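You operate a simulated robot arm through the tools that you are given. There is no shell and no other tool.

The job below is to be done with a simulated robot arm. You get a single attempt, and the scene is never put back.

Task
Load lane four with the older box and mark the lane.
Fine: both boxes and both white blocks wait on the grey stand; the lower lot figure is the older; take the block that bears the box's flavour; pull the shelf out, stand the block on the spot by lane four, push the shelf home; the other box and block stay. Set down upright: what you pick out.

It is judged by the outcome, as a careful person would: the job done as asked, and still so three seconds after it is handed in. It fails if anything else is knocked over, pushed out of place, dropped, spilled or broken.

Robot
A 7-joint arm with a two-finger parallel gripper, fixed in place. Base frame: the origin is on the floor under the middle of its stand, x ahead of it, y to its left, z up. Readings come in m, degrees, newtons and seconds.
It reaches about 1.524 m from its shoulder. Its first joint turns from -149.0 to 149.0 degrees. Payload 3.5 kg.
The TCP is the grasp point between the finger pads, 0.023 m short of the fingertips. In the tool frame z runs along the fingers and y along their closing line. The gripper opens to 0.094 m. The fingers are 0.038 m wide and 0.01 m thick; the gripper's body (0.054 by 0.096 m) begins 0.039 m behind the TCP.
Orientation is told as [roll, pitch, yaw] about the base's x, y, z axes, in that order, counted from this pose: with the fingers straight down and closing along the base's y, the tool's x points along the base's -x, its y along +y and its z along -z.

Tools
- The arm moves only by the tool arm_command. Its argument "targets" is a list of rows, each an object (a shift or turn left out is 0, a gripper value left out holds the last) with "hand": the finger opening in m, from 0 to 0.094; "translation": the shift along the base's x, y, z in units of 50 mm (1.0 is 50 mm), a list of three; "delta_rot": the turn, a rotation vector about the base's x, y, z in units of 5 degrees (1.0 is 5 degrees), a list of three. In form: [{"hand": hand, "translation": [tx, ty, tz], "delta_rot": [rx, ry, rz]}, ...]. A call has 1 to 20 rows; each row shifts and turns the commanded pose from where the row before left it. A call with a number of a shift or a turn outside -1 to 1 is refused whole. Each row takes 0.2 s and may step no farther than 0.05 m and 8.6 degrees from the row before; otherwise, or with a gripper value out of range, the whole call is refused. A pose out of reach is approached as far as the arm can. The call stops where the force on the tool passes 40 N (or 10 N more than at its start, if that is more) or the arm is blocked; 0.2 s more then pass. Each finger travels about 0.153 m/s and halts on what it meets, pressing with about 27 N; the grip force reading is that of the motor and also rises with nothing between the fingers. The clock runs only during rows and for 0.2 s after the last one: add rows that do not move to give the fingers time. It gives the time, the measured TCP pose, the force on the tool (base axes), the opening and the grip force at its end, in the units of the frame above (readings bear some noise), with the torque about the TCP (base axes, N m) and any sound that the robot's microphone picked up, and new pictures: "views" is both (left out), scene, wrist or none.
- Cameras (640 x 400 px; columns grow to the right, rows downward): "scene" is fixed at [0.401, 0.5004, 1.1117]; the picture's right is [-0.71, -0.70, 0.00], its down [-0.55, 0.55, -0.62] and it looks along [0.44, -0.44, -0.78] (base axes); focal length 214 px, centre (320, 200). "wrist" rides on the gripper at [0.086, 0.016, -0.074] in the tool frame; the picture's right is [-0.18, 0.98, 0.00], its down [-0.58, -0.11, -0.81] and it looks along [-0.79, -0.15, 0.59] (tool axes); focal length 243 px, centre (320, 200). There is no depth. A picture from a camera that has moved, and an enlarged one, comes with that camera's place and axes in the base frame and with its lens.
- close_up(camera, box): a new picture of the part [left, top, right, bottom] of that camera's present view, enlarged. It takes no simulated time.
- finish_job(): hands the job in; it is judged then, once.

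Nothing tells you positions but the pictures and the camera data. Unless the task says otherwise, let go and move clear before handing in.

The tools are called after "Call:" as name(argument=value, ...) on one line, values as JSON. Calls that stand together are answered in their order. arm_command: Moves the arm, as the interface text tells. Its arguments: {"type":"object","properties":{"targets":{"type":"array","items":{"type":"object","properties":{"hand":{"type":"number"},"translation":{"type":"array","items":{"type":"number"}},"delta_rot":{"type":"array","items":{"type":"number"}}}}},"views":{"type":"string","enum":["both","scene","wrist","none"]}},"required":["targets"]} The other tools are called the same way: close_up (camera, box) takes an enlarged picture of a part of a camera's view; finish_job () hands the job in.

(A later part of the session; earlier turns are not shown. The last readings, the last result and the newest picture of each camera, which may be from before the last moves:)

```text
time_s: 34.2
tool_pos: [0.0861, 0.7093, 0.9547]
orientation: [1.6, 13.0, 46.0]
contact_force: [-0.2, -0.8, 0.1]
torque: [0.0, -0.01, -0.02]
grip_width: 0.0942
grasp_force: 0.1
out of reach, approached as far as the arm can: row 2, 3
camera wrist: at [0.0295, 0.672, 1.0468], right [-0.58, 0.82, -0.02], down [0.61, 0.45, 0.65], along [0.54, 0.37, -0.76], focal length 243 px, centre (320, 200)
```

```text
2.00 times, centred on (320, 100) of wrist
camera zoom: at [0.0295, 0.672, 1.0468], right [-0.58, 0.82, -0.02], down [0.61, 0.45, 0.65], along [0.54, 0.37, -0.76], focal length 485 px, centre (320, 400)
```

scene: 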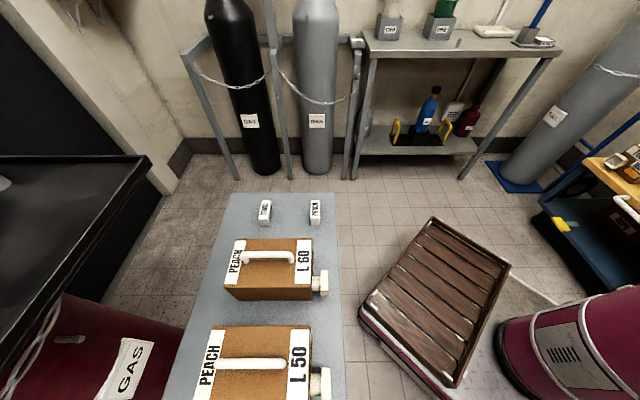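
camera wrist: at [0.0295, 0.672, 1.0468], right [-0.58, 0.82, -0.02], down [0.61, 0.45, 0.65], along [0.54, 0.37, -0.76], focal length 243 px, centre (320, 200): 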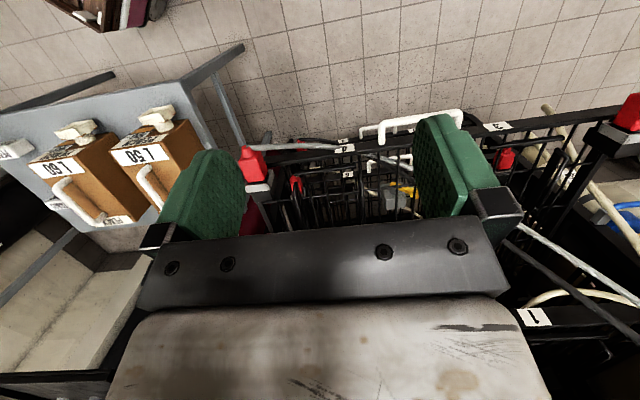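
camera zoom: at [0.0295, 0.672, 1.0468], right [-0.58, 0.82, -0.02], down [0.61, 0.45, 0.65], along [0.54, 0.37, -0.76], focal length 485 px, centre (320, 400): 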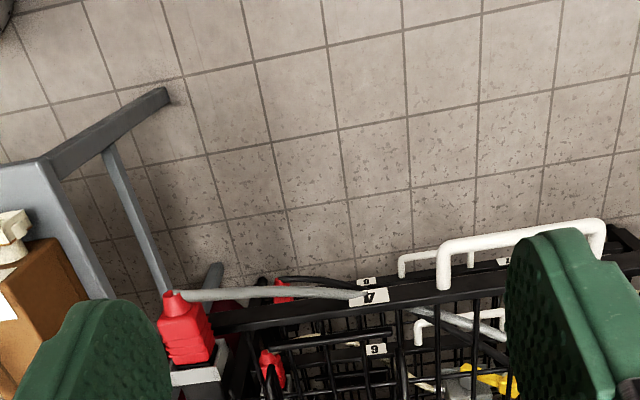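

The view dropped the wrong way; I'll tilt back up from this closer position so the shelf moves into the open part of the picture.

Call:
arm_command(targets=[{"translation": [0, 0, 0.3], "delta_rot": [1, -1, 0]}, {"translation": [0, 0, 0.3], "delta_rot": [1, -1, 0]}, {"translation": [0, 0, 0.3], "delta_rot": [1, -1, 0]}, {"translation": [0, 0, 0.3], "delta_rot": [1, -1, 0]}], views="wrist")

Call:
close_up(camera="wrist", box=[200, 0, 440, 150])

```text
time_s: 35.2
tool_pos: [0.0885, 0.708, 1.0155]
orientation: [1.1, -15.4, 45.8]
contact_force: [-0.2, -1.0, 0.2]
torque: [-0.02, 0.01, 0.03]
grip_width: 0.0943
grasp_force: 0.0
camera wrist: at [0.0057, 0.6451, 1.0648], right [-0.59, 0.81, 0.07], down [0.33, 0.16, 0.93], along [0.74, 0.57, -0.36], focal length 243 px, centre (320, 200)
```

wrist: 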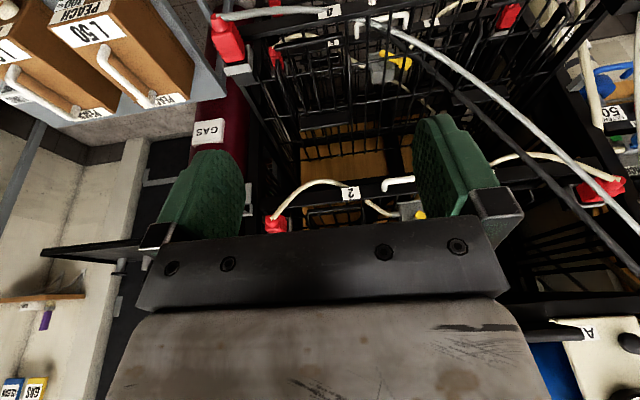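

```text
2.67 times, centred on (320, 75) of wrist
camera zoom: at [0.0057, 0.6451, 1.0648], right [-0.59, 0.81, 0.07], down [0.33, 0.16, 0.93], along [0.74, 0.57, -0.36], focal length 647 px, centre (320, 533)
```

zoom: 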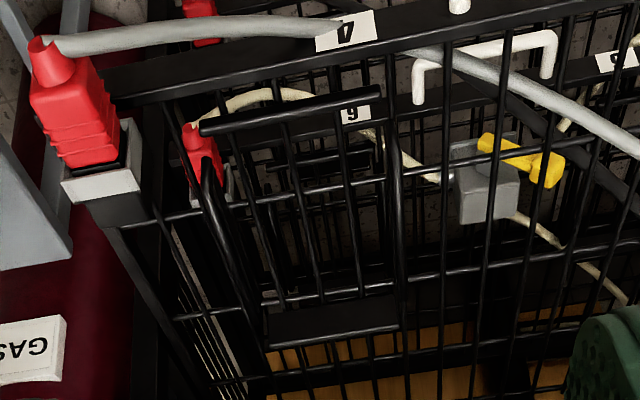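

Lane 4 is a wire cradle with a front bar, side wires and a rear plate. I need to find the block's spot, so I'll zoom in around the lane.

Call:
close_up(camera="wrist", box=[225, 0, 345, 75])

Call:
close_up(camera="wrist", box=[335, 0, 455, 75])

Call:
close_up(camera="wrist", box=[230, 60, 430, 185])

Call:
close_up(camera="wrist", box=[440, 0, 640, 125])

```text
5.33 times, centred on (285, 38) of wrist
camera zoom: at [0.0057, 0.6451, 1.0648], right [-0.59, 0.81, 0.07], down [0.33, 0.16, 0.93], along [0.74, 0.57, -0.36], focal length 1294 px, centre (507, 1067)
```

zoom: 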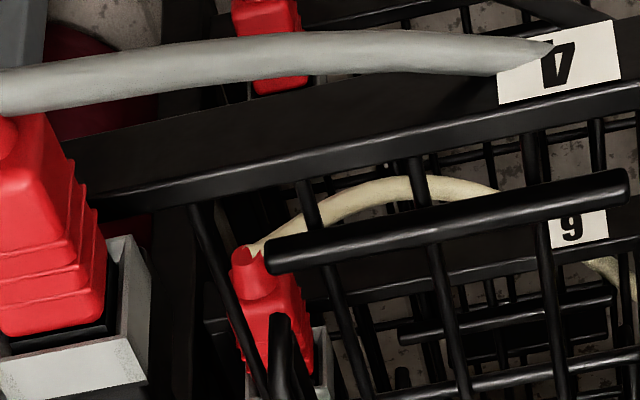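

```text
5.33 times, centred on (395, 38) of wrist
camera zoom: at [0.0057, 0.6451, 1.0648], right [-0.59, 0.81, 0.07], down [0.33, 0.16, 0.93], along [0.74, 0.57, -0.36], focal length 1294 px, centre (-80, 1067)
```

zoom: 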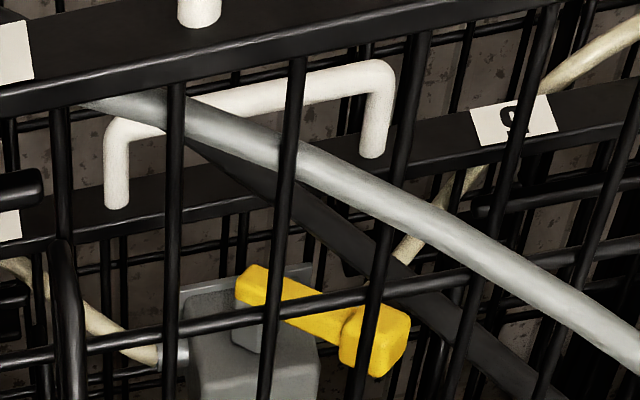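

```text
3.20 times, centred on (330, 122) of wrist
camera zoom: at [0.0057, 0.6451, 1.0648], right [-0.59, 0.81, 0.07], down [0.33, 0.16, 0.93], along [0.74, 0.57, -0.36], focal length 776 px, centre (288, 448)
```

zoom: 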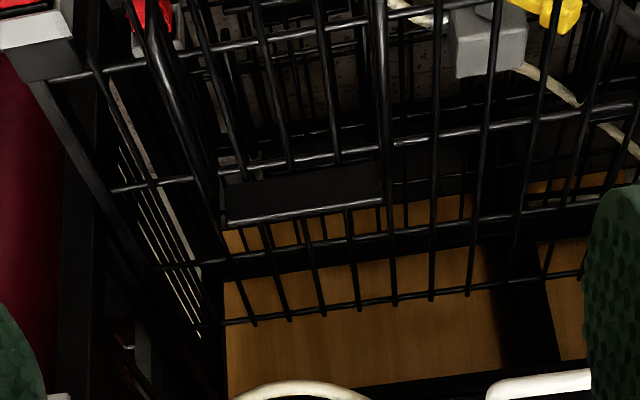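

```text
3.20 times, centred on (540, 62) of wrist
camera zoom: at [0.0057, 0.6451, 1.0648], right [-0.59, 0.81, 0.07], down [0.33, 0.16, 0.93], along [0.74, 0.57, -0.36], focal length 776 px, centre (-384, 640)
```

zoom: 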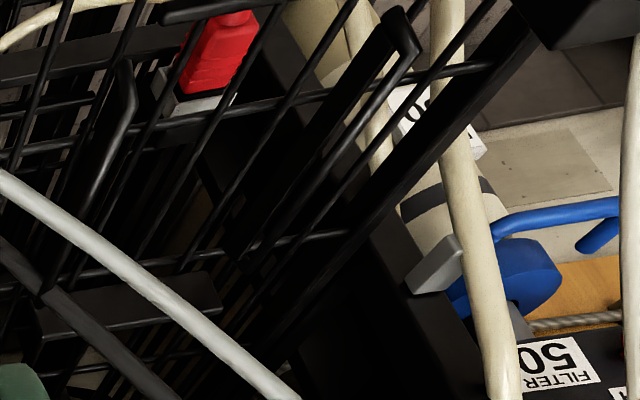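

No separate marked spot is visible yet from this angle. I'll move further over the shelf and look more steeply down.

Call:
arm_command(targets=[{"translation": [0.35, 0.2, -0.3], "delta_rot": [-1, 1, 0]}, {"translation": [0.35, 0.2, -0.3], "delta_rot": [-1, 1, 0]}, {"translation": [0.35, 0.2, -0.3], "delta_rot": [-0.5, 0.5, 0]}], views="wrist")

Call:
close_up(camera="wrist", box=[200, 0, 480, 175])

```text
time_s: 36.0
tool_pos: [0.1399, 0.7396, 0.9709]
orientation: [1.5, 2.4, 45.9]
contact_force: [0.5, -0.4, -0.5]
torque: [0.01, 0.01, 0.01]
grip_width: 0.094
grasp_force: 0.1
camera wrist: at [0.0707, 0.6909, 1.0496], right [-0.58, 0.82, 0.02], down [0.52, 0.35, 0.78], along [0.63, 0.46, -0.63], focal length 243 px, centre (320, 200)
```

wrist: 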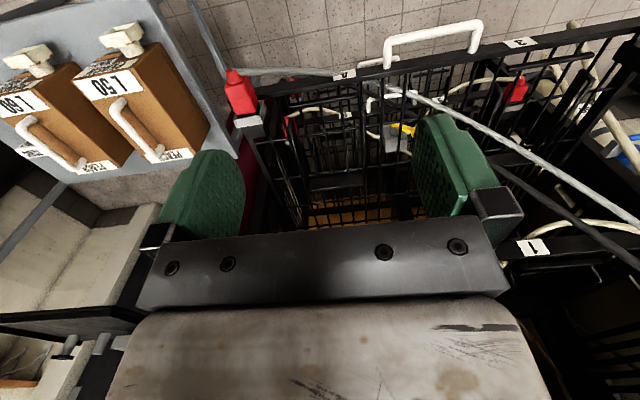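

```text
2.29 times, centred on (340, 88) of wrist
camera zoom: at [0.0707, 0.6909, 1.0496], right [-0.58, 0.82, 0.02], down [0.52, 0.35, 0.78], along [0.63, 0.46, -0.63], focal length 555 px, centre (274, 457)
```

zoom: 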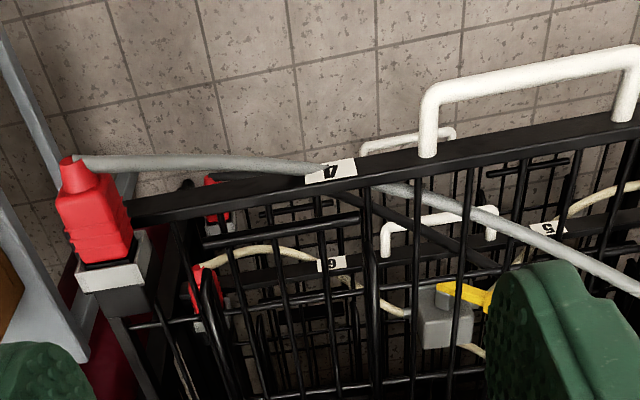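

The shelf front shows a rail, a raised crosswise piece behind it and lane side guides. I'll zoom hard on those to tell whether the raised piece is the block's spot.

Call:
close_up(camera="wrist", box=[270, 60, 390, 135])

Call:
close_up(camera="wrist", box=[270, 120, 390, 195])

Call:
close_up(camera="wrist", box=[480, 20, 600, 95])

Call:
close_up(camera="wrist", box=[0, 0, 240, 150])

```text
5.33 times, centred on (330, 98) of wrist
camera zoom: at [0.0707, 0.6909, 1.0496], right [-0.58, 0.82, 0.02], down [0.52, 0.35, 0.78], along [0.63, 0.46, -0.63], focal length 1294 px, centre (267, 747)
```

zoom: 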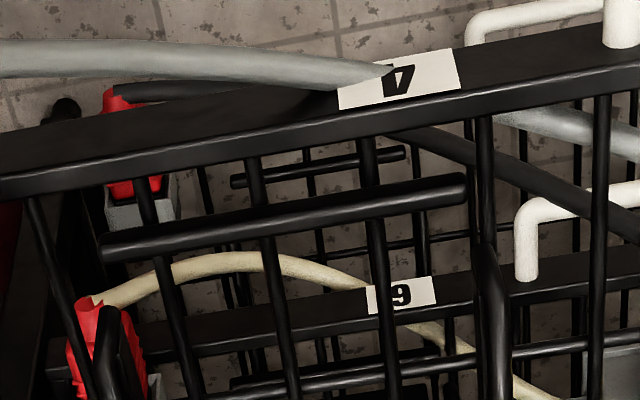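

```text
5.33 times, centred on (330, 158) of wrist
camera zoom: at [0.0707, 0.6909, 1.0496], right [-0.58, 0.82, 0.02], down [0.52, 0.35, 0.78], along [0.63, 0.46, -0.63], focal length 1294 px, centre (267, 427)
```

zoom: 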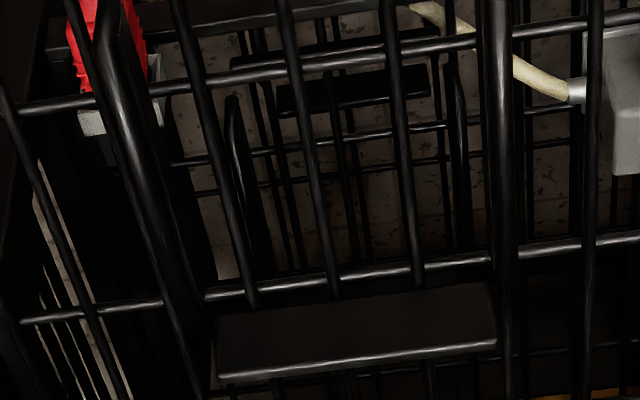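

```text
5.33 times, centred on (540, 58) of wrist
camera zoom: at [0.0707, 0.6909, 1.0496], right [-0.58, 0.82, 0.02], down [0.52, 0.35, 0.78], along [0.63, 0.46, -0.63], focal length 1294 px, centre (-853, 960)
```

zoom: 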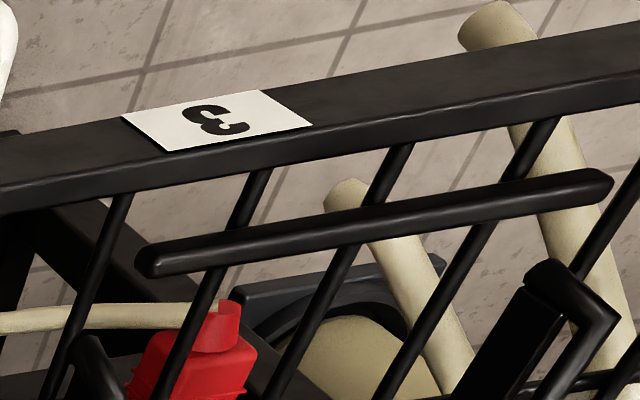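

```text
2.67 times, centred on (120, 75) of wrist
camera zoom: at [0.0707, 0.6909, 1.0496], right [-0.58, 0.82, 0.02], down [0.52, 0.35, 0.78], along [0.63, 0.46, -0.63], focal length 647 px, centre (853, 533)
```

zoom: 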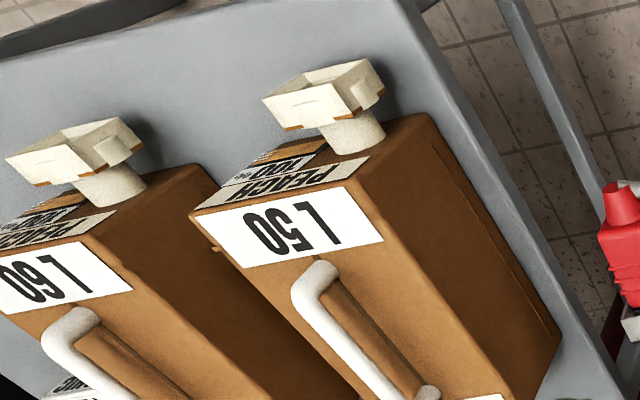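

I now take lane 4's cradle to run from a low front bar (n≈0.77) to a small rear plate, between two side guides, on a deck at about z 0.62. Next I need the box's dimensions, so I'll zoom on it and the blocks from here.

Call:
close_up(camera="wrist", box=[60, 10, 220, 110])

Call:
close_up(camera="wrist", box=[60, 80, 220, 180])

Call:
close_up(camera="scene", box=[170, 300, 350, 400])

Call:
close_up(camera="scene", box=[200, 225, 350, 315])

```text
4.00 times, centred on (140, 60) of wrist
camera zoom: at [0.0707, 0.6909, 1.0496], right [-0.58, 0.82, 0.02], down [0.52, 0.35, 0.78], along [0.63, 0.46, -0.63], focal length 970 px, centre (1040, 760)
```

zoom: 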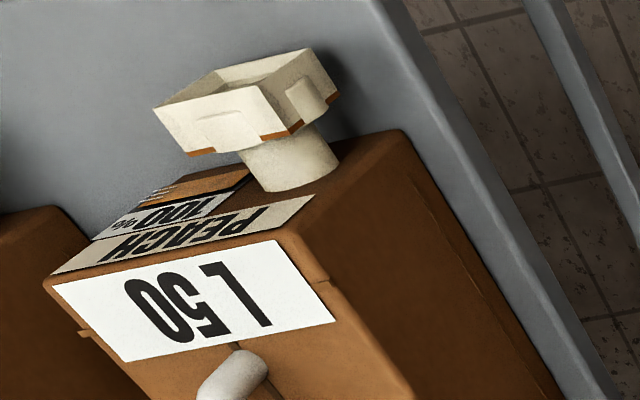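

```text
4.00 times, centred on (140, 130) of wrist
camera zoom: at [0.0707, 0.6909, 1.0496], right [-0.58, 0.82, 0.02], down [0.52, 0.35, 0.78], along [0.63, 0.46, -0.63], focal length 970 px, centre (1040, 480)
```

zoom: 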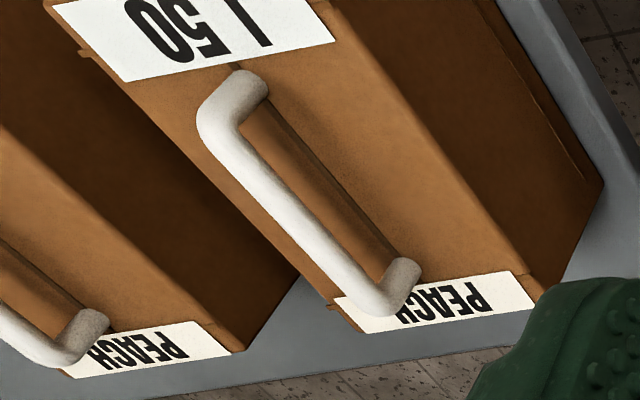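

```text
3.56 times, centred on (260, 350) of scene
camera zoom: at [0.401, 0.5004, 1.1117], right [-0.71, -0.7, 0.0], down [-0.55, 0.55, -0.62], along [0.44, -0.44, -0.78], focal length 763 px, centre (533, -333)
```

zoom: 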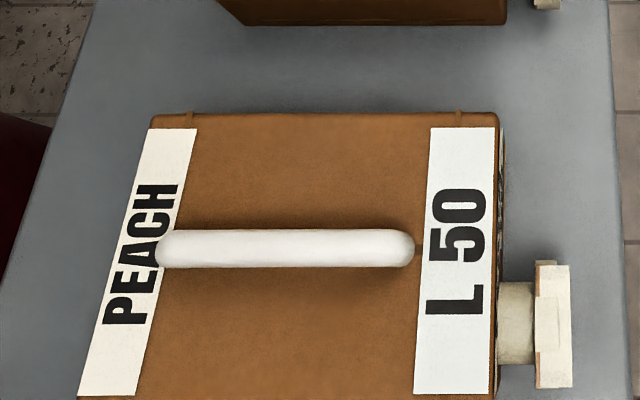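

```text
4.27 times, centred on (275, 270) of scene
camera zoom: at [0.401, 0.5004, 1.1117], right [-0.71, -0.7, 0.0], down [-0.55, 0.55, -0.62], along [0.44, -0.44, -0.78], focal length 915 px, centre (512, -99)
```

zoom: 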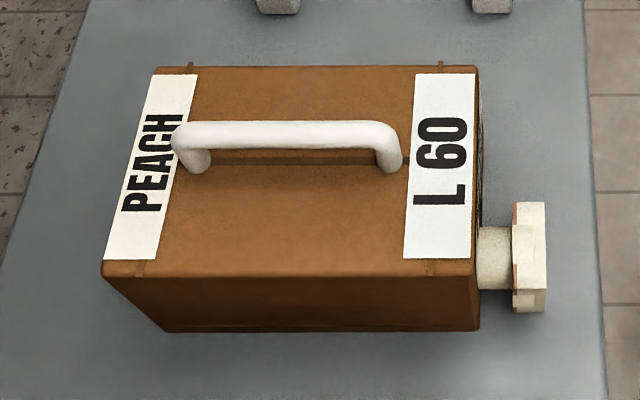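

Box L 50 measures about 0.19 × 0.117 × 0.113 m, with its handle bar centre near (0.490, 0.574, 0.66). The lane pocket is only slightly bigger, so I want another view from the left, which may also reveal the block's spot.

Call:
arm_command(targets=[{"translation": [-0.31, 0.42, 0], "delta_rot": [0, 0, -1]}, {"translation": [-0.31, 0.42, 0], "delta_rot": [0, 0, -1]}, {"translation": [-0.31, 0.42, 0], "delta_rot": [0, 0, -1]}, {"translation": [-0.31, 0.42, 0], "delta_rot": [0, 0, -1]}, {"translation": [-0.31, 0.42, 0], "delta_rot": [0, 0, -1]}, {"translation": [-0.31, 0.42, 0], "delta_rot": [0, 0, -1]}, {"translation": [-0.31, 0.42, 0], "delta_rot": [0, 0, -1]}, {"translation": [-0.31, 0.3, 0], "delta_rot": [0, 0, -1]}], views="wrist")

Call:
close_up(camera="wrist", box=[200, 0, 480, 175])

```text
time_s: 37.8
tool_pos: [0.0158, 0.9028, 0.9707]
orientation: [1.4, 2.4, 5.7]
contact_force: [0.0, 0.2, -0.2]
torque: [-0.01, -0.01, 0.0]
grip_width: 0.0942
grasp_force: 0.0
camera wrist: at [-0.0679, 0.9083, 1.0488], right [0.09, 1.0, 0.02], down [0.62, -0.07, 0.78], along [0.78, -0.06, -0.63], focal length 243 px, centre (320, 200)
```

wrist: 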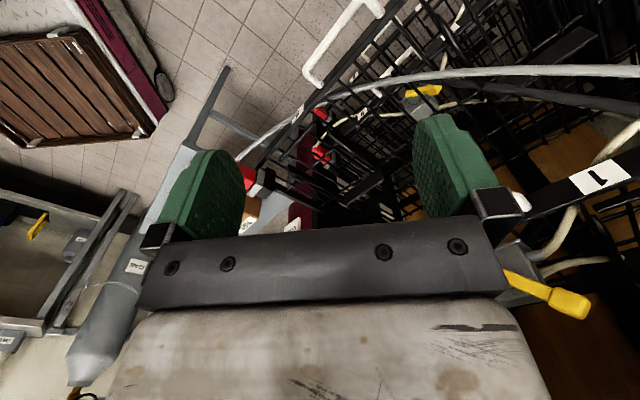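

```text
2.29 times, centred on (340, 88) of wrist
camera zoom: at [-0.0679, 0.9083, 1.0488], right [0.09, 1.0, 0.02], down [0.62, -0.07, 0.78], along [0.78, -0.06, -0.63], focal length 555 px, centre (274, 457)
```

zoom: 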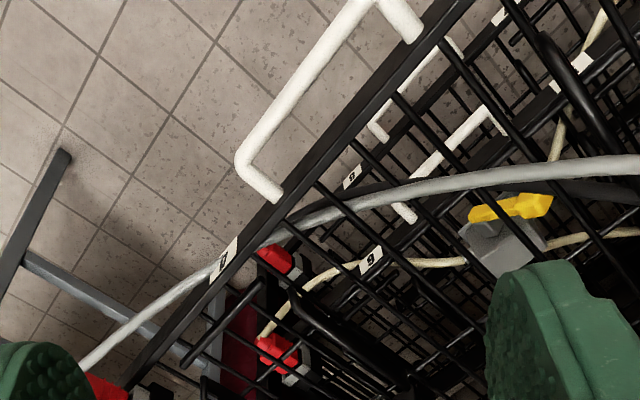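

I'll tilt up about 20° to bring lane 4 into the open part of the view.

Call:
arm_command(targets=[{"delta_rot": [0, -1, 0]}, {"delta_rot": [0, -1, -0.6]}, {"delta_rot": [0, -1, -0.6]}, {"delta_rot": [0, -1, -0.6]}], views="wrist")

Call:
close_up(camera="wrist", box=[200, 0, 440, 150])

Call:
close_up(camera="wrist", box=[240, 50, 400, 150])

```text
time_s: 38.8
tool_pos: [0.0177, 0.9016, 0.9711]
orientation: [0.5, -17.7, -3.2]
contact_force: [0.0, -0.6, -0.5]
torque: [0.02, 0.01, 0.01]
grip_width: 0.094
grasp_force: 0.0
camera wrist: at [-0.0872, 0.9232, 1.0151], right [0.23, 0.97, 0.06], down [0.3, -0.13, 0.94], along [0.93, -0.19, -0.32], focal length 243 px, centre (320, 200)
```

wrist: 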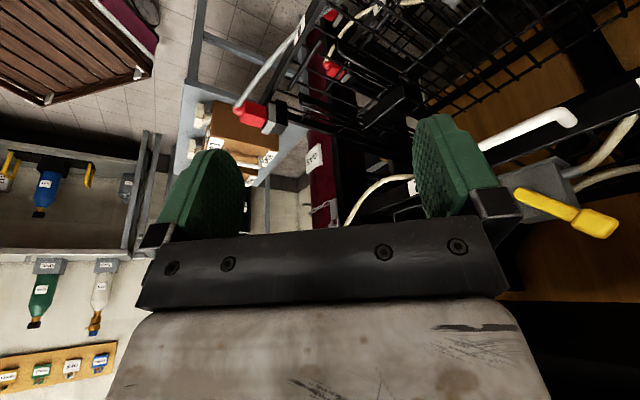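

```text
2.67 times, centred on (320, 75) of wrist
camera zoom: at [-0.0872, 0.9232, 1.0151], right [0.23, 0.97, 0.06], down [0.3, -0.13, 0.94], along [0.93, -0.19, -0.32], focal length 647 px, centre (320, 533)
```

zoom: 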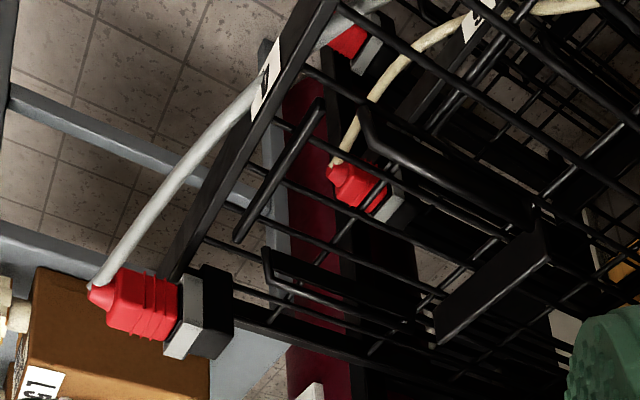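

```text
4.00 times, centred on (320, 100) of wrist
camera zoom: at [-0.0872, 0.9232, 1.0151], right [0.23, 0.97, 0.06], down [0.3, -0.13, 0.94], along [0.93, -0.19, -0.32], focal length 970 px, centre (320, 600)
```

zoom: 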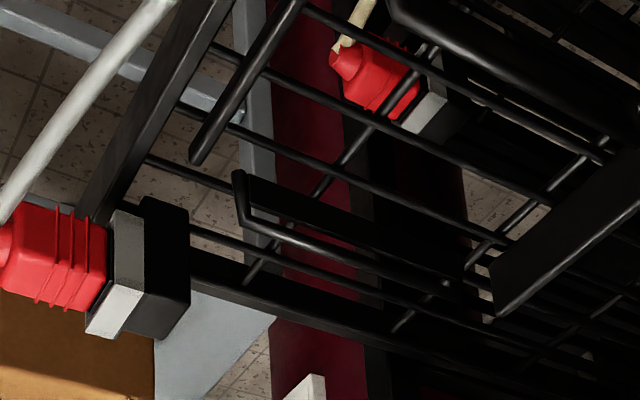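

This clearly shows lane 4's cradle: low front bar, two hoop side guides, and a rear stop plate. I'll inspect the neighbouring deck for the block's spot.

Call:
close_up(camera="wrist", box=[360, 0, 600, 150])

Call:
close_up(camera="wrist", box=[290, 0, 410, 75])

Call:
close_up(camera="wrist", box=[230, 90, 350, 165])

```text
2.67 times, centred on (480, 75) of wrist
camera zoom: at [-0.0872, 0.9232, 1.0151], right [0.23, 0.97, 0.06], down [0.3, -0.13, 0.94], along [0.93, -0.19, -0.32], focal length 647 px, centre (-107, 533)
```

zoom: 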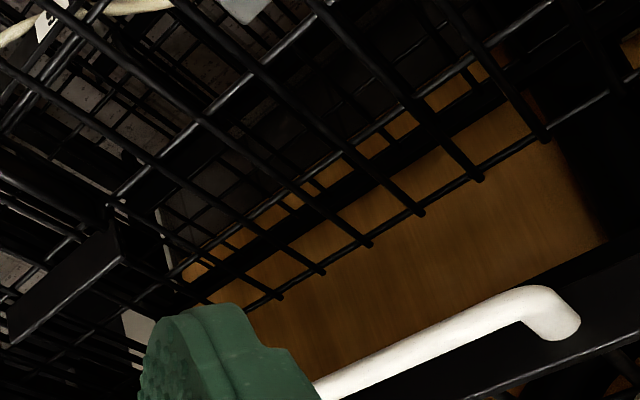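

```text
5.33 times, centred on (350, 38) of wrist
camera zoom: at [-0.0872, 0.9232, 1.0151], right [0.23, 0.97, 0.06], down [0.3, -0.13, 0.94], along [0.93, -0.19, -0.32], focal length 1294 px, centre (160, 1067)
```

zoom: 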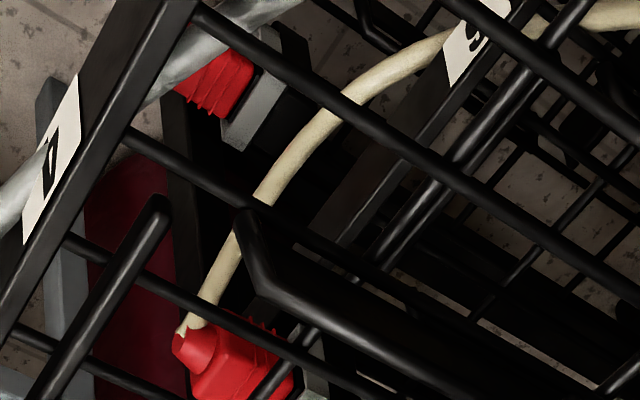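

```text
5.33 times, centred on (290, 128) of wrist
camera zoom: at [-0.0872, 0.9232, 1.0151], right [0.23, 0.97, 0.06], down [0.3, -0.13, 0.94], along [0.93, -0.19, -0.32], focal length 1294 px, centre (480, 587)
```

zoom: 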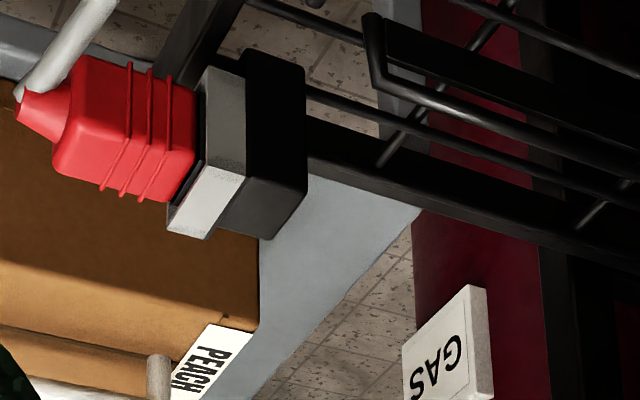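

I'll zoom at the rear plate and the deck right of and behind lane 4.

Call:
close_up(camera="wrist", box=[340, 60, 420, 110])

Call:
close_up(camera="wrist", box=[320, 100, 420, 162])

Call:
close_up(camera="wrist", box=[380, 30, 480, 92])

```text
8.00 times, centred on (380, 85) of wrist
camera zoom: at [-0.0872, 0.9232, 1.0151], right [0.23, 0.97, 0.06], down [0.3, -0.13, 0.94], along [0.93, -0.19, -0.32], focal length 1941 px, centre (-160, 1120)
```

zoom: 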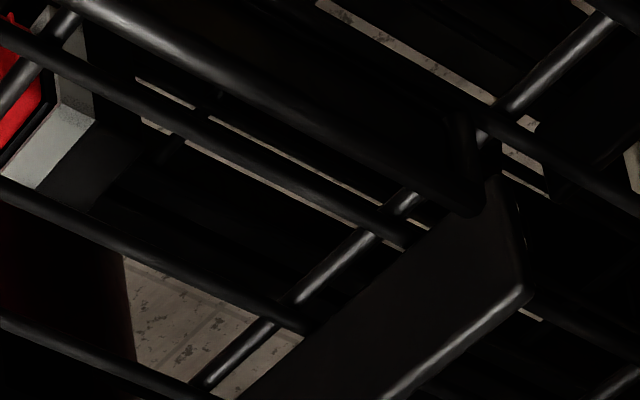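

```text
6.40 times, centred on (370, 131) of wrist
camera zoom: at [-0.0872, 0.9232, 1.0151], right [0.23, 0.97, 0.06], down [0.3, -0.13, 0.94], along [0.93, -0.19, -0.32], focal length 1553 px, centre (0, 642)
```

zoom: 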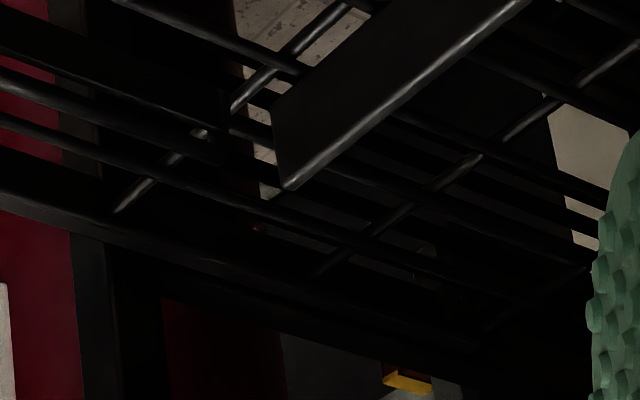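

```text
6.40 times, centred on (430, 61) of wrist
camera zoom: at [-0.0872, 0.9232, 1.0151], right [0.23, 0.97, 0.06], down [0.3, -0.13, 0.94], along [0.93, -0.19, -0.32], focal length 1553 px, centre (-384, 1090)
```

zoom: 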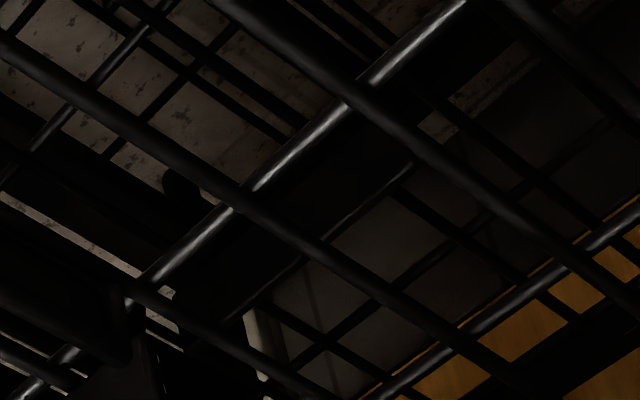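

The cradle is clear but I still haven't found the spot. I'll face the middle of the shelf (between lanes 4 and 3) square-on from above.

Call:
arm_command(targets=[{"delta_rot": [0, 1, 0]}, {"delta_rot": [0, 0.8, 0]}, {"translation": [0, -0.08, 0], "delta_rot": [0, 0, 0.98]}, {"translation": [0, -0.08, 0], "delta_rot": [0, 0, 0.98]}, {"translation": [0, -0.08, 0], "delta_rot": [0, 0, 0.98]}, {"translation": [0, -0.08, 0], "delta_rot": [0, 0, 0.98]}, {"translation": [0, -0.08, 0], "delta_rot": [0, 0, 0.98]}, {"translation": [0, -0.08, 0], "delta_rot": [0, 0, 0.98]}, {"translation": [0, -0.08, 0], "delta_rot": [0, 0, 0.98]}, {"translation": [0, -0.08, 0], "delta_rot": [0, 0, 0.98]}, {"translation": [0, -0.08, 0], "delta_rot": [0, 0, 0.98]}, {"translation": [0, -0.08, 0], "delta_rot": [0, 0, 0.98]}], views="wrist")

Call:
close_up(camera="wrist", box=[220, 0, 460, 150])

Call:
close_up(camera="wrist", box=[240, 80, 440, 205])

```text
time_s: 41.4
tool_pos: [0.0161, 0.8612, 0.9704]
orientation: [0.1, -8.6, 46.0]
contact_force: [0.6, -0.8, -0.4]
torque: [-0.01, 0.0, 0.0]
grip_width: 0.0938
grasp_force: 0.1
camera wrist: at [-0.0624, 0.8036, 1.0306], right [-0.58, 0.81, 0.03], down [0.39, 0.25, 0.88], along [0.71, 0.53, -0.47], focal length 243 px, centre (320, 200)
```

wrist: 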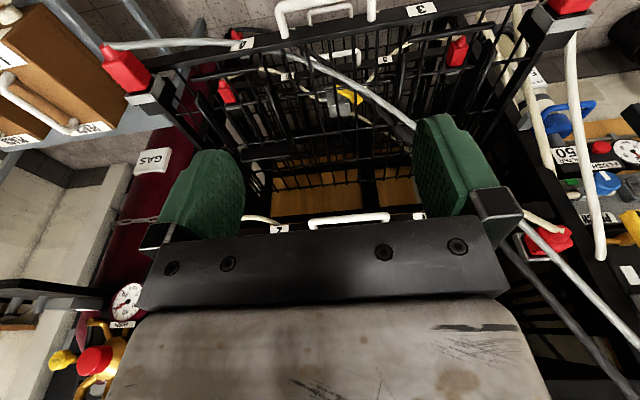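

```text
2.67 times, centred on (340, 75) of wrist
camera zoom: at [-0.0624, 0.8036, 1.0306], right [-0.58, 0.81, 0.03], down [0.39, 0.25, 0.88], along [0.71, 0.53, -0.47], focal length 647 px, centre (267, 533)
```

zoom: 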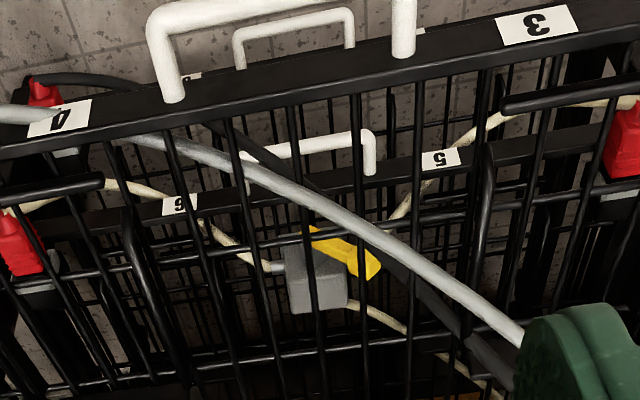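

```text
3.20 times, centred on (340, 142) of wrist
camera zoom: at [-0.0624, 0.8036, 1.0306], right [-0.58, 0.81, 0.03], down [0.39, 0.25, 0.88], along [0.71, 0.53, -0.47], focal length 776 px, centre (256, 384)
```

zoom: 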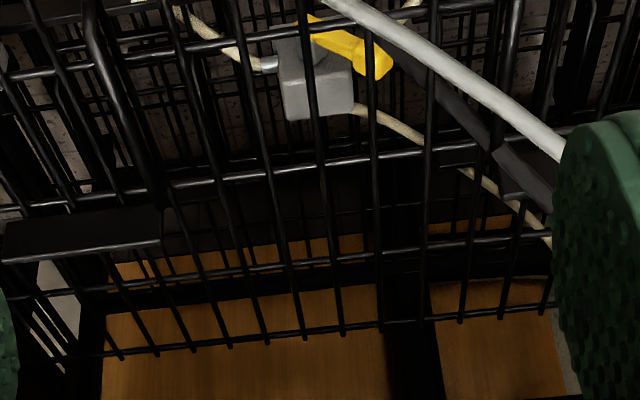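

The middle of the shelf is bare wire. There is a dark block beside each connector at the shelf's front corners; I'll zoom on those as the possible spot.

Call:
close_up(camera="wrist", box=[90, 30, 210, 105])

Call:
close_up(camera="wrist", box=[510, 0, 630, 75])

Call:
close_up(camera="wrist", box=[90, 90, 250, 190])

Call:
close_up(camera="wrist", box=[480, 190, 600, 265])

```text
5.33 times, centred on (150, 68) of wrist
camera zoom: at [-0.0624, 0.8036, 1.0306], right [-0.58, 0.81, 0.03], down [0.39, 0.25, 0.88], along [0.71, 0.53, -0.47], focal length 1294 px, centre (1227, 907)
```

zoom: 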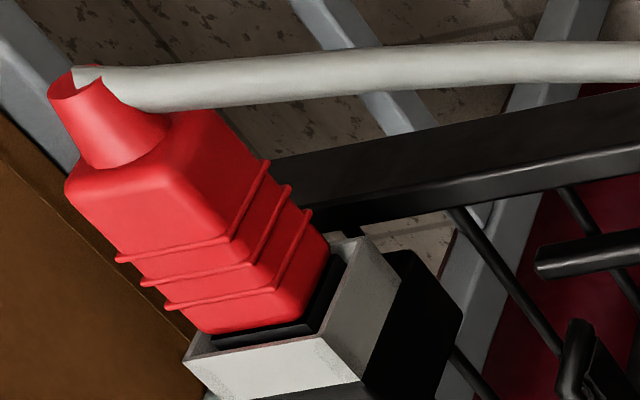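

```text
5.33 times, centred on (570, 38) of wrist
camera zoom: at [-0.0624, 0.8036, 1.0306], right [-0.58, 0.81, 0.03], down [0.39, 0.25, 0.88], along [0.71, 0.53, -0.47], focal length 1294 px, centre (-1013, 1067)
```

zoom: 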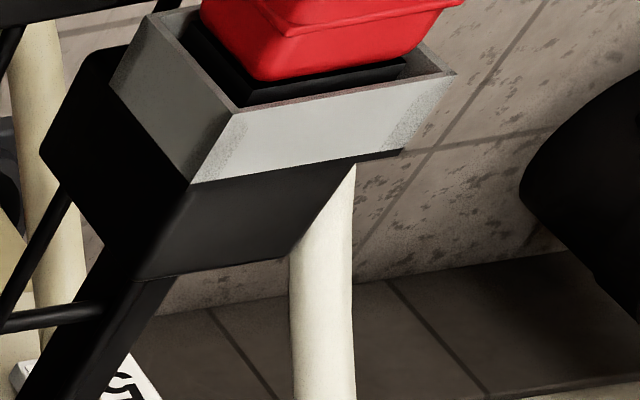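

```text
4.00 times, centred on (170, 140) of wrist
camera zoom: at [-0.0624, 0.8036, 1.0306], right [-0.58, 0.81, 0.03], down [0.39, 0.25, 0.88], along [0.71, 0.53, -0.47], focal length 970 px, centre (920, 440)
```

zoom: 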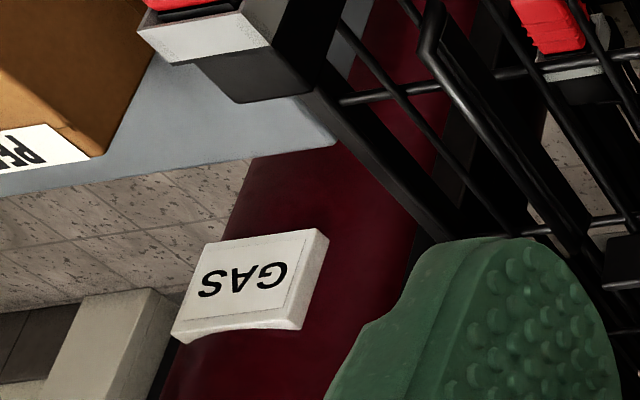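

```text
5.33 times, centred on (540, 228) of wrist
camera zoom: at [-0.0624, 0.8036, 1.0306], right [-0.58, 0.81, 0.03], down [0.39, 0.25, 0.88], along [0.71, 0.53, -0.47], focal length 1294 px, centre (-853, 53)
```

zoom: 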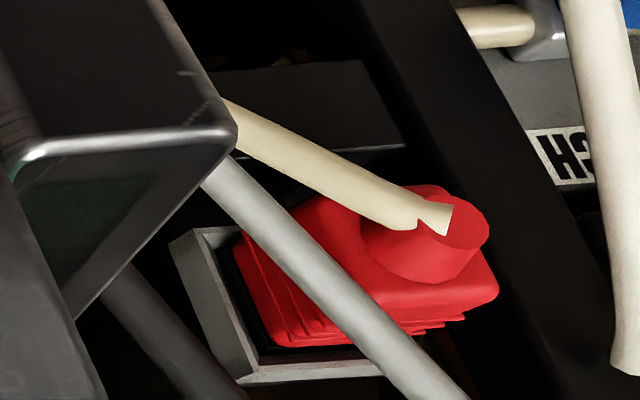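

Those dark blocks are just small connector mounts, too small for the block. I'll take a lower frontal view of lane 4 to search for a pad or marking.

Call:
arm_command(targets=[{"translation": [0.16, -0.84, -0.36], "delta_rot": [0.4, -0.4, 0]}, {"translation": [0.16, -0.84, -0.36], "delta_rot": [0.4, -0.4, 0]}, {"translation": [0.16, -0.84, -0.36], "delta_rot": [0.4, -0.4, 0]}, {"translation": [0.16, -0.84, -0.36], "delta_rot": [0.4, -0.4, 0]}, {"translation": [0.16, -0.84, -0.36], "delta_rot": [0.4, -0.4, 0]}], views="wrist")

Call:
close_up(camera="wrist", box=[220, 0, 460, 150])

Call:
close_up(camera="wrist", box=[240, 60, 400, 160])

```text
time_s: 42.6
tool_pos: [0.0591, 0.6515, 0.8826]
orientation: [-0.3, -22.8, 46.0]
contact_force: [-0.7, -0.3, -0.5]
torque: [-0.02, 0.01, 0.0]
grip_width: 0.0941
grasp_force: 0.0
camera wrist: at [-0.0281, 0.5853, 0.9173], right [-0.59, 0.81, 0.07], down [0.23, 0.09, 0.97], along [0.77, 0.59, -0.24], focal length 243 px, centre (320, 200)
```

wrist: 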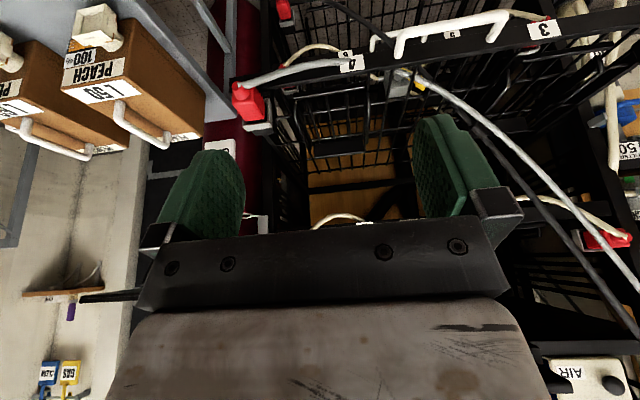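

```text
2.67 times, centred on (340, 75) of wrist
camera zoom: at [-0.0281, 0.5853, 0.9173], right [-0.59, 0.81, 0.07], down [0.23, 0.09, 0.97], along [0.77, 0.59, -0.24], focal length 647 px, centre (267, 533)
```

zoom: 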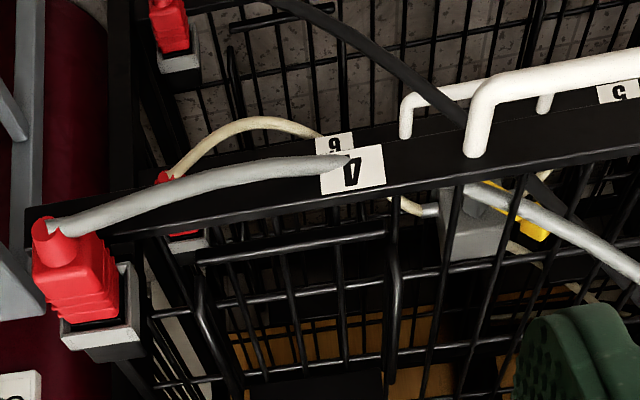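

```text
4.00 times, centred on (320, 110) of wrist
camera zoom: at [-0.0281, 0.5853, 0.9173], right [-0.59, 0.81, 0.07], down [0.23, 0.09, 0.97], along [0.77, 0.59, -0.24], focal length 970 px, centre (320, 560)
```

zoom: 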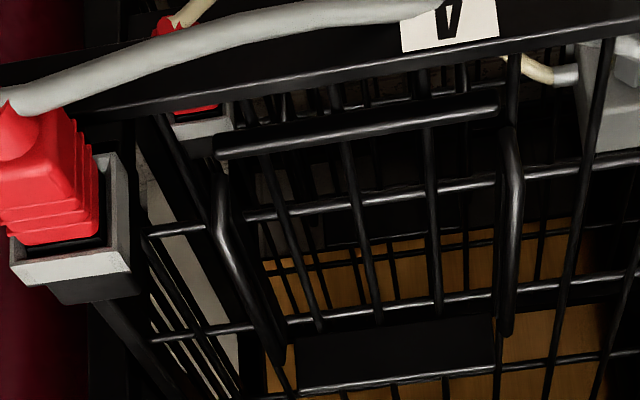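

This gives a clear picture of the lane 4 pocket with flared side guides. I'll zoom around the middle and the left half of the shelf for any pad.

Call:
close_up(camera="wrist", box=[380, 0, 540, 100])

Call:
close_up(camera="wrist", box=[500, 0, 640, 88])

Call:
close_up(camera="wrist", box=[280, 90, 420, 178])

Call:
close_up(camera="wrist", box=[225, 60, 325, 122])

```text
4.00 times, centred on (460, 50) of wrist
camera zoom: at [-0.0281, 0.5853, 0.9173], right [-0.59, 0.81, 0.07], down [0.23, 0.09, 0.97], along [0.77, 0.59, -0.24], focal length 970 px, centre (-240, 800)
```

zoom: 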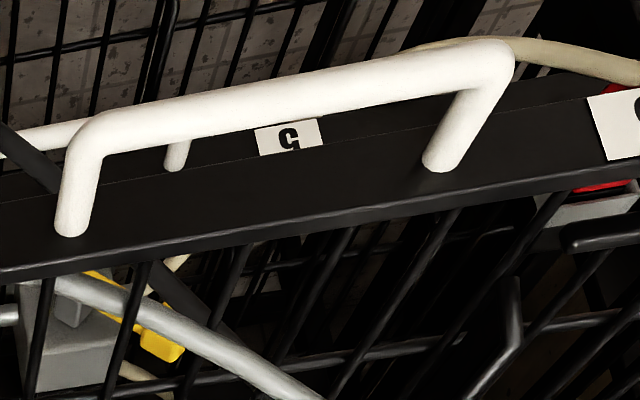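

```text
4.55 times, centred on (570, 44) of wrist
camera zoom: at [-0.0281, 0.5853, 0.9173], right [-0.59, 0.81, 0.07], down [0.23, 0.09, 0.97], along [0.77, 0.59, -0.24], focal length 1103 px, centre (-816, 909)
```

zoom: 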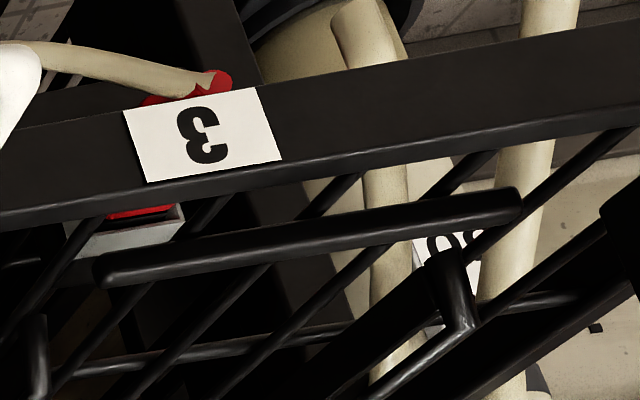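

```text
4.55 times, centred on (350, 134) of wrist
camera zoom: at [-0.0281, 0.5853, 0.9173], right [-0.59, 0.81, 0.07], down [0.23, 0.09, 0.97], along [0.77, 0.59, -0.24], focal length 1103 px, centre (184, 500)
```

zoom: 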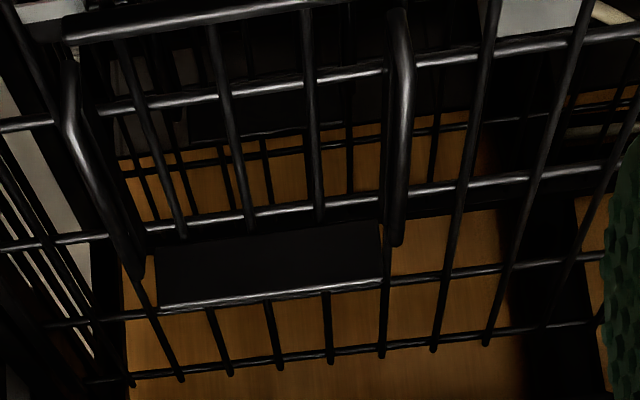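

```text
6.40 times, centred on (275, 91) of wrist
camera zoom: at [-0.0281, 0.5853, 0.9173], right [-0.59, 0.81, 0.07], down [0.23, 0.09, 0.97], along [0.77, 0.59, -0.24], focal length 1553 px, centre (608, 898)
```

zoom: 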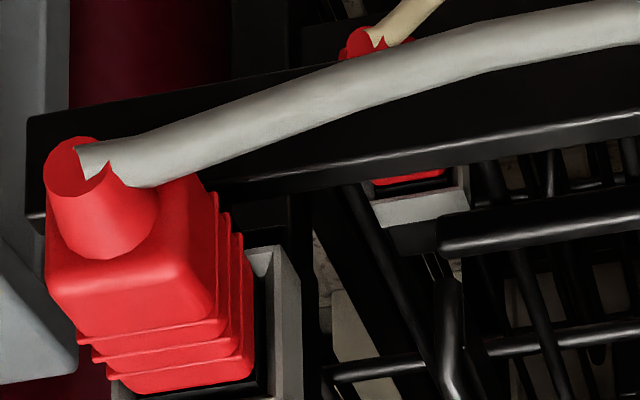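

No pad appears on this tier. I'll look at the rest of the rack and surroundings in the scene view for something like a marker shelf.

Call:
close_up(camera="scene", box=[0, 130, 240, 280])

Call:
close_up(camera="scene", box=[0, 250, 240, 400])

Call:
close_up(camera="wrist", box=[240, 150, 480, 300])

Call:
close_up(camera="wrist", box=[480, 150, 640, 250])

```text
2.67 times, centred on (120, 205) of scene
camera zoom: at [0.401, 0.5004, 1.1117], right [-0.71, -0.7, 0.0], down [-0.55, 0.55, -0.62], along [0.44, -0.44, -0.78], focal length 572 px, centre (853, 187)
```

zoom: 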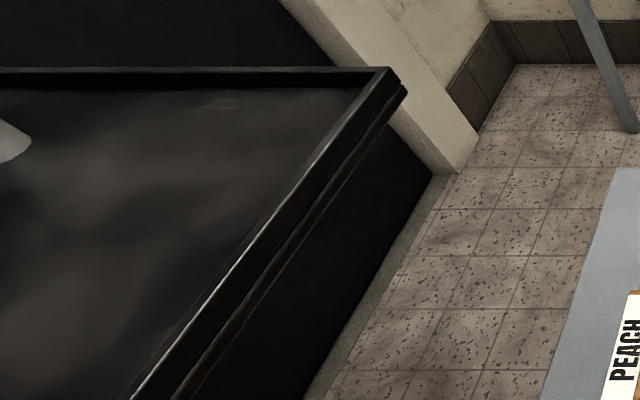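

```text
2.67 times, centred on (120, 325) of scene
camera zoom: at [0.401, 0.5004, 1.1117], right [-0.71, -0.7, 0.0], down [-0.55, 0.55, -0.62], along [0.44, -0.44, -0.78], focal length 572 px, centre (853, -133)
```

zoom: 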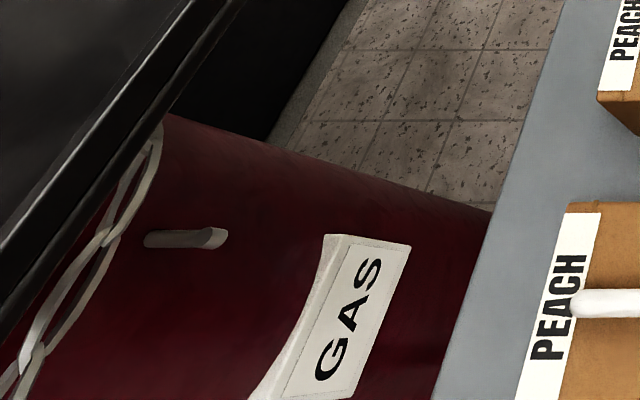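

```text
2.67 times, centred on (360, 225) of wrist
camera zoom: at [-0.0281, 0.5853, 0.9173], right [-0.59, 0.81, 0.07], down [0.23, 0.09, 0.97], along [0.77, 0.59, -0.24], focal length 647 px, centre (213, 133)
```

zoom: 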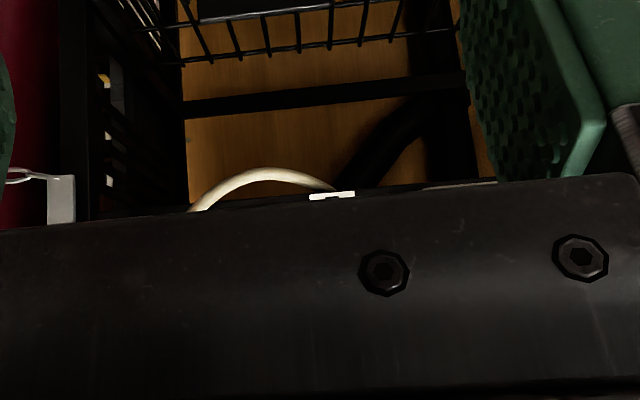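

```text
4.00 times, centred on (560, 200) of wrist
camera zoom: at [-0.0281, 0.5853, 0.9173], right [-0.59, 0.81, 0.07], down [0.23, 0.09, 0.97], along [0.77, 0.59, -0.24], focal length 970 px, centre (-640, 200)
```

zoom: 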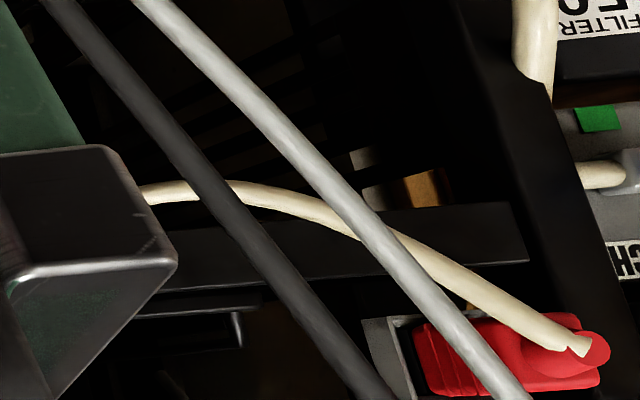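

I still can't see a pad on this tier. The top tier (lanes 1-2) is better lit, so I'll rise and look at it for reference on where each lane's spot is.

Call:
arm_command(targets=[{"translation": [0, 0, 0.9], "delta_rot": [-0.4, 0.4, 0]}, {"translation": [0, 0, 0.9], "delta_rot": [-0.4, 0.4, 0]}, {"translation": [0, 0, 0.9], "delta_rot": [-0.4, 0.4, 0]}, {"translation": [0, 0, 0.9], "delta_rot": [-0.4, 0.4, 0]}, {"translation": [0.2, 0.2, 0.9], "delta_rot": [0, 0, 0]}, {"translation": [0.2, 0.2, 0.9], "delta_rot": [0, 0, 0]}], views="wrist")

Call:
close_up(camera="wrist", box=[200, 0, 520, 200])

```text
time_s: 44.0
tool_pos: [0.0752, 0.6708, 1.1504]
orientation: [0.1, -11.4, 46.1]
contact_force: [0.0, -0.7, 0.2]
torque: [-0.01, -0.01, 0.0]
grip_width: 0.094
grasp_force: 0.0
camera wrist: at [-0.0059, 0.6109, 1.2069], right [-0.58, 0.81, 0.04], down [0.36, 0.22, 0.91], along [0.73, 0.54, -0.42], focal length 243 px, centre (320, 200)
```

wrist: 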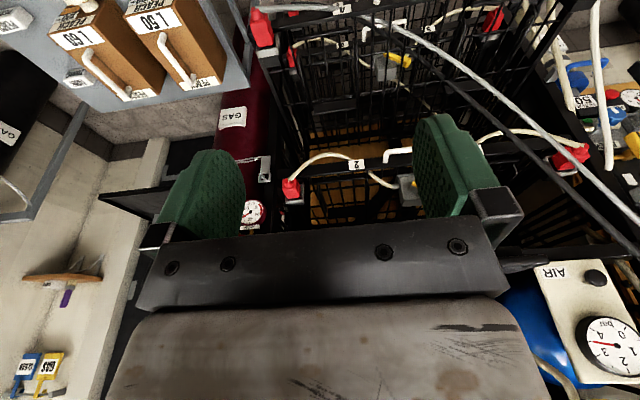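

```text
2.00 times, centred on (360, 100) of wrist
camera zoom: at [-0.0059, 0.6109, 1.2069], right [-0.58, 0.81, 0.04], down [0.36, 0.22, 0.91], along [0.73, 0.54, -0.42], focal length 485 px, centre (240, 400)
```

zoom: 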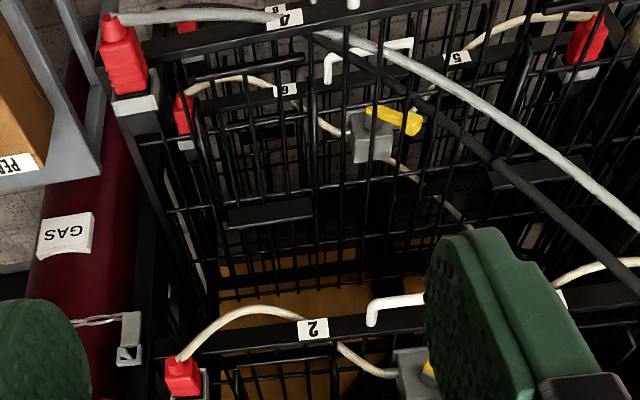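

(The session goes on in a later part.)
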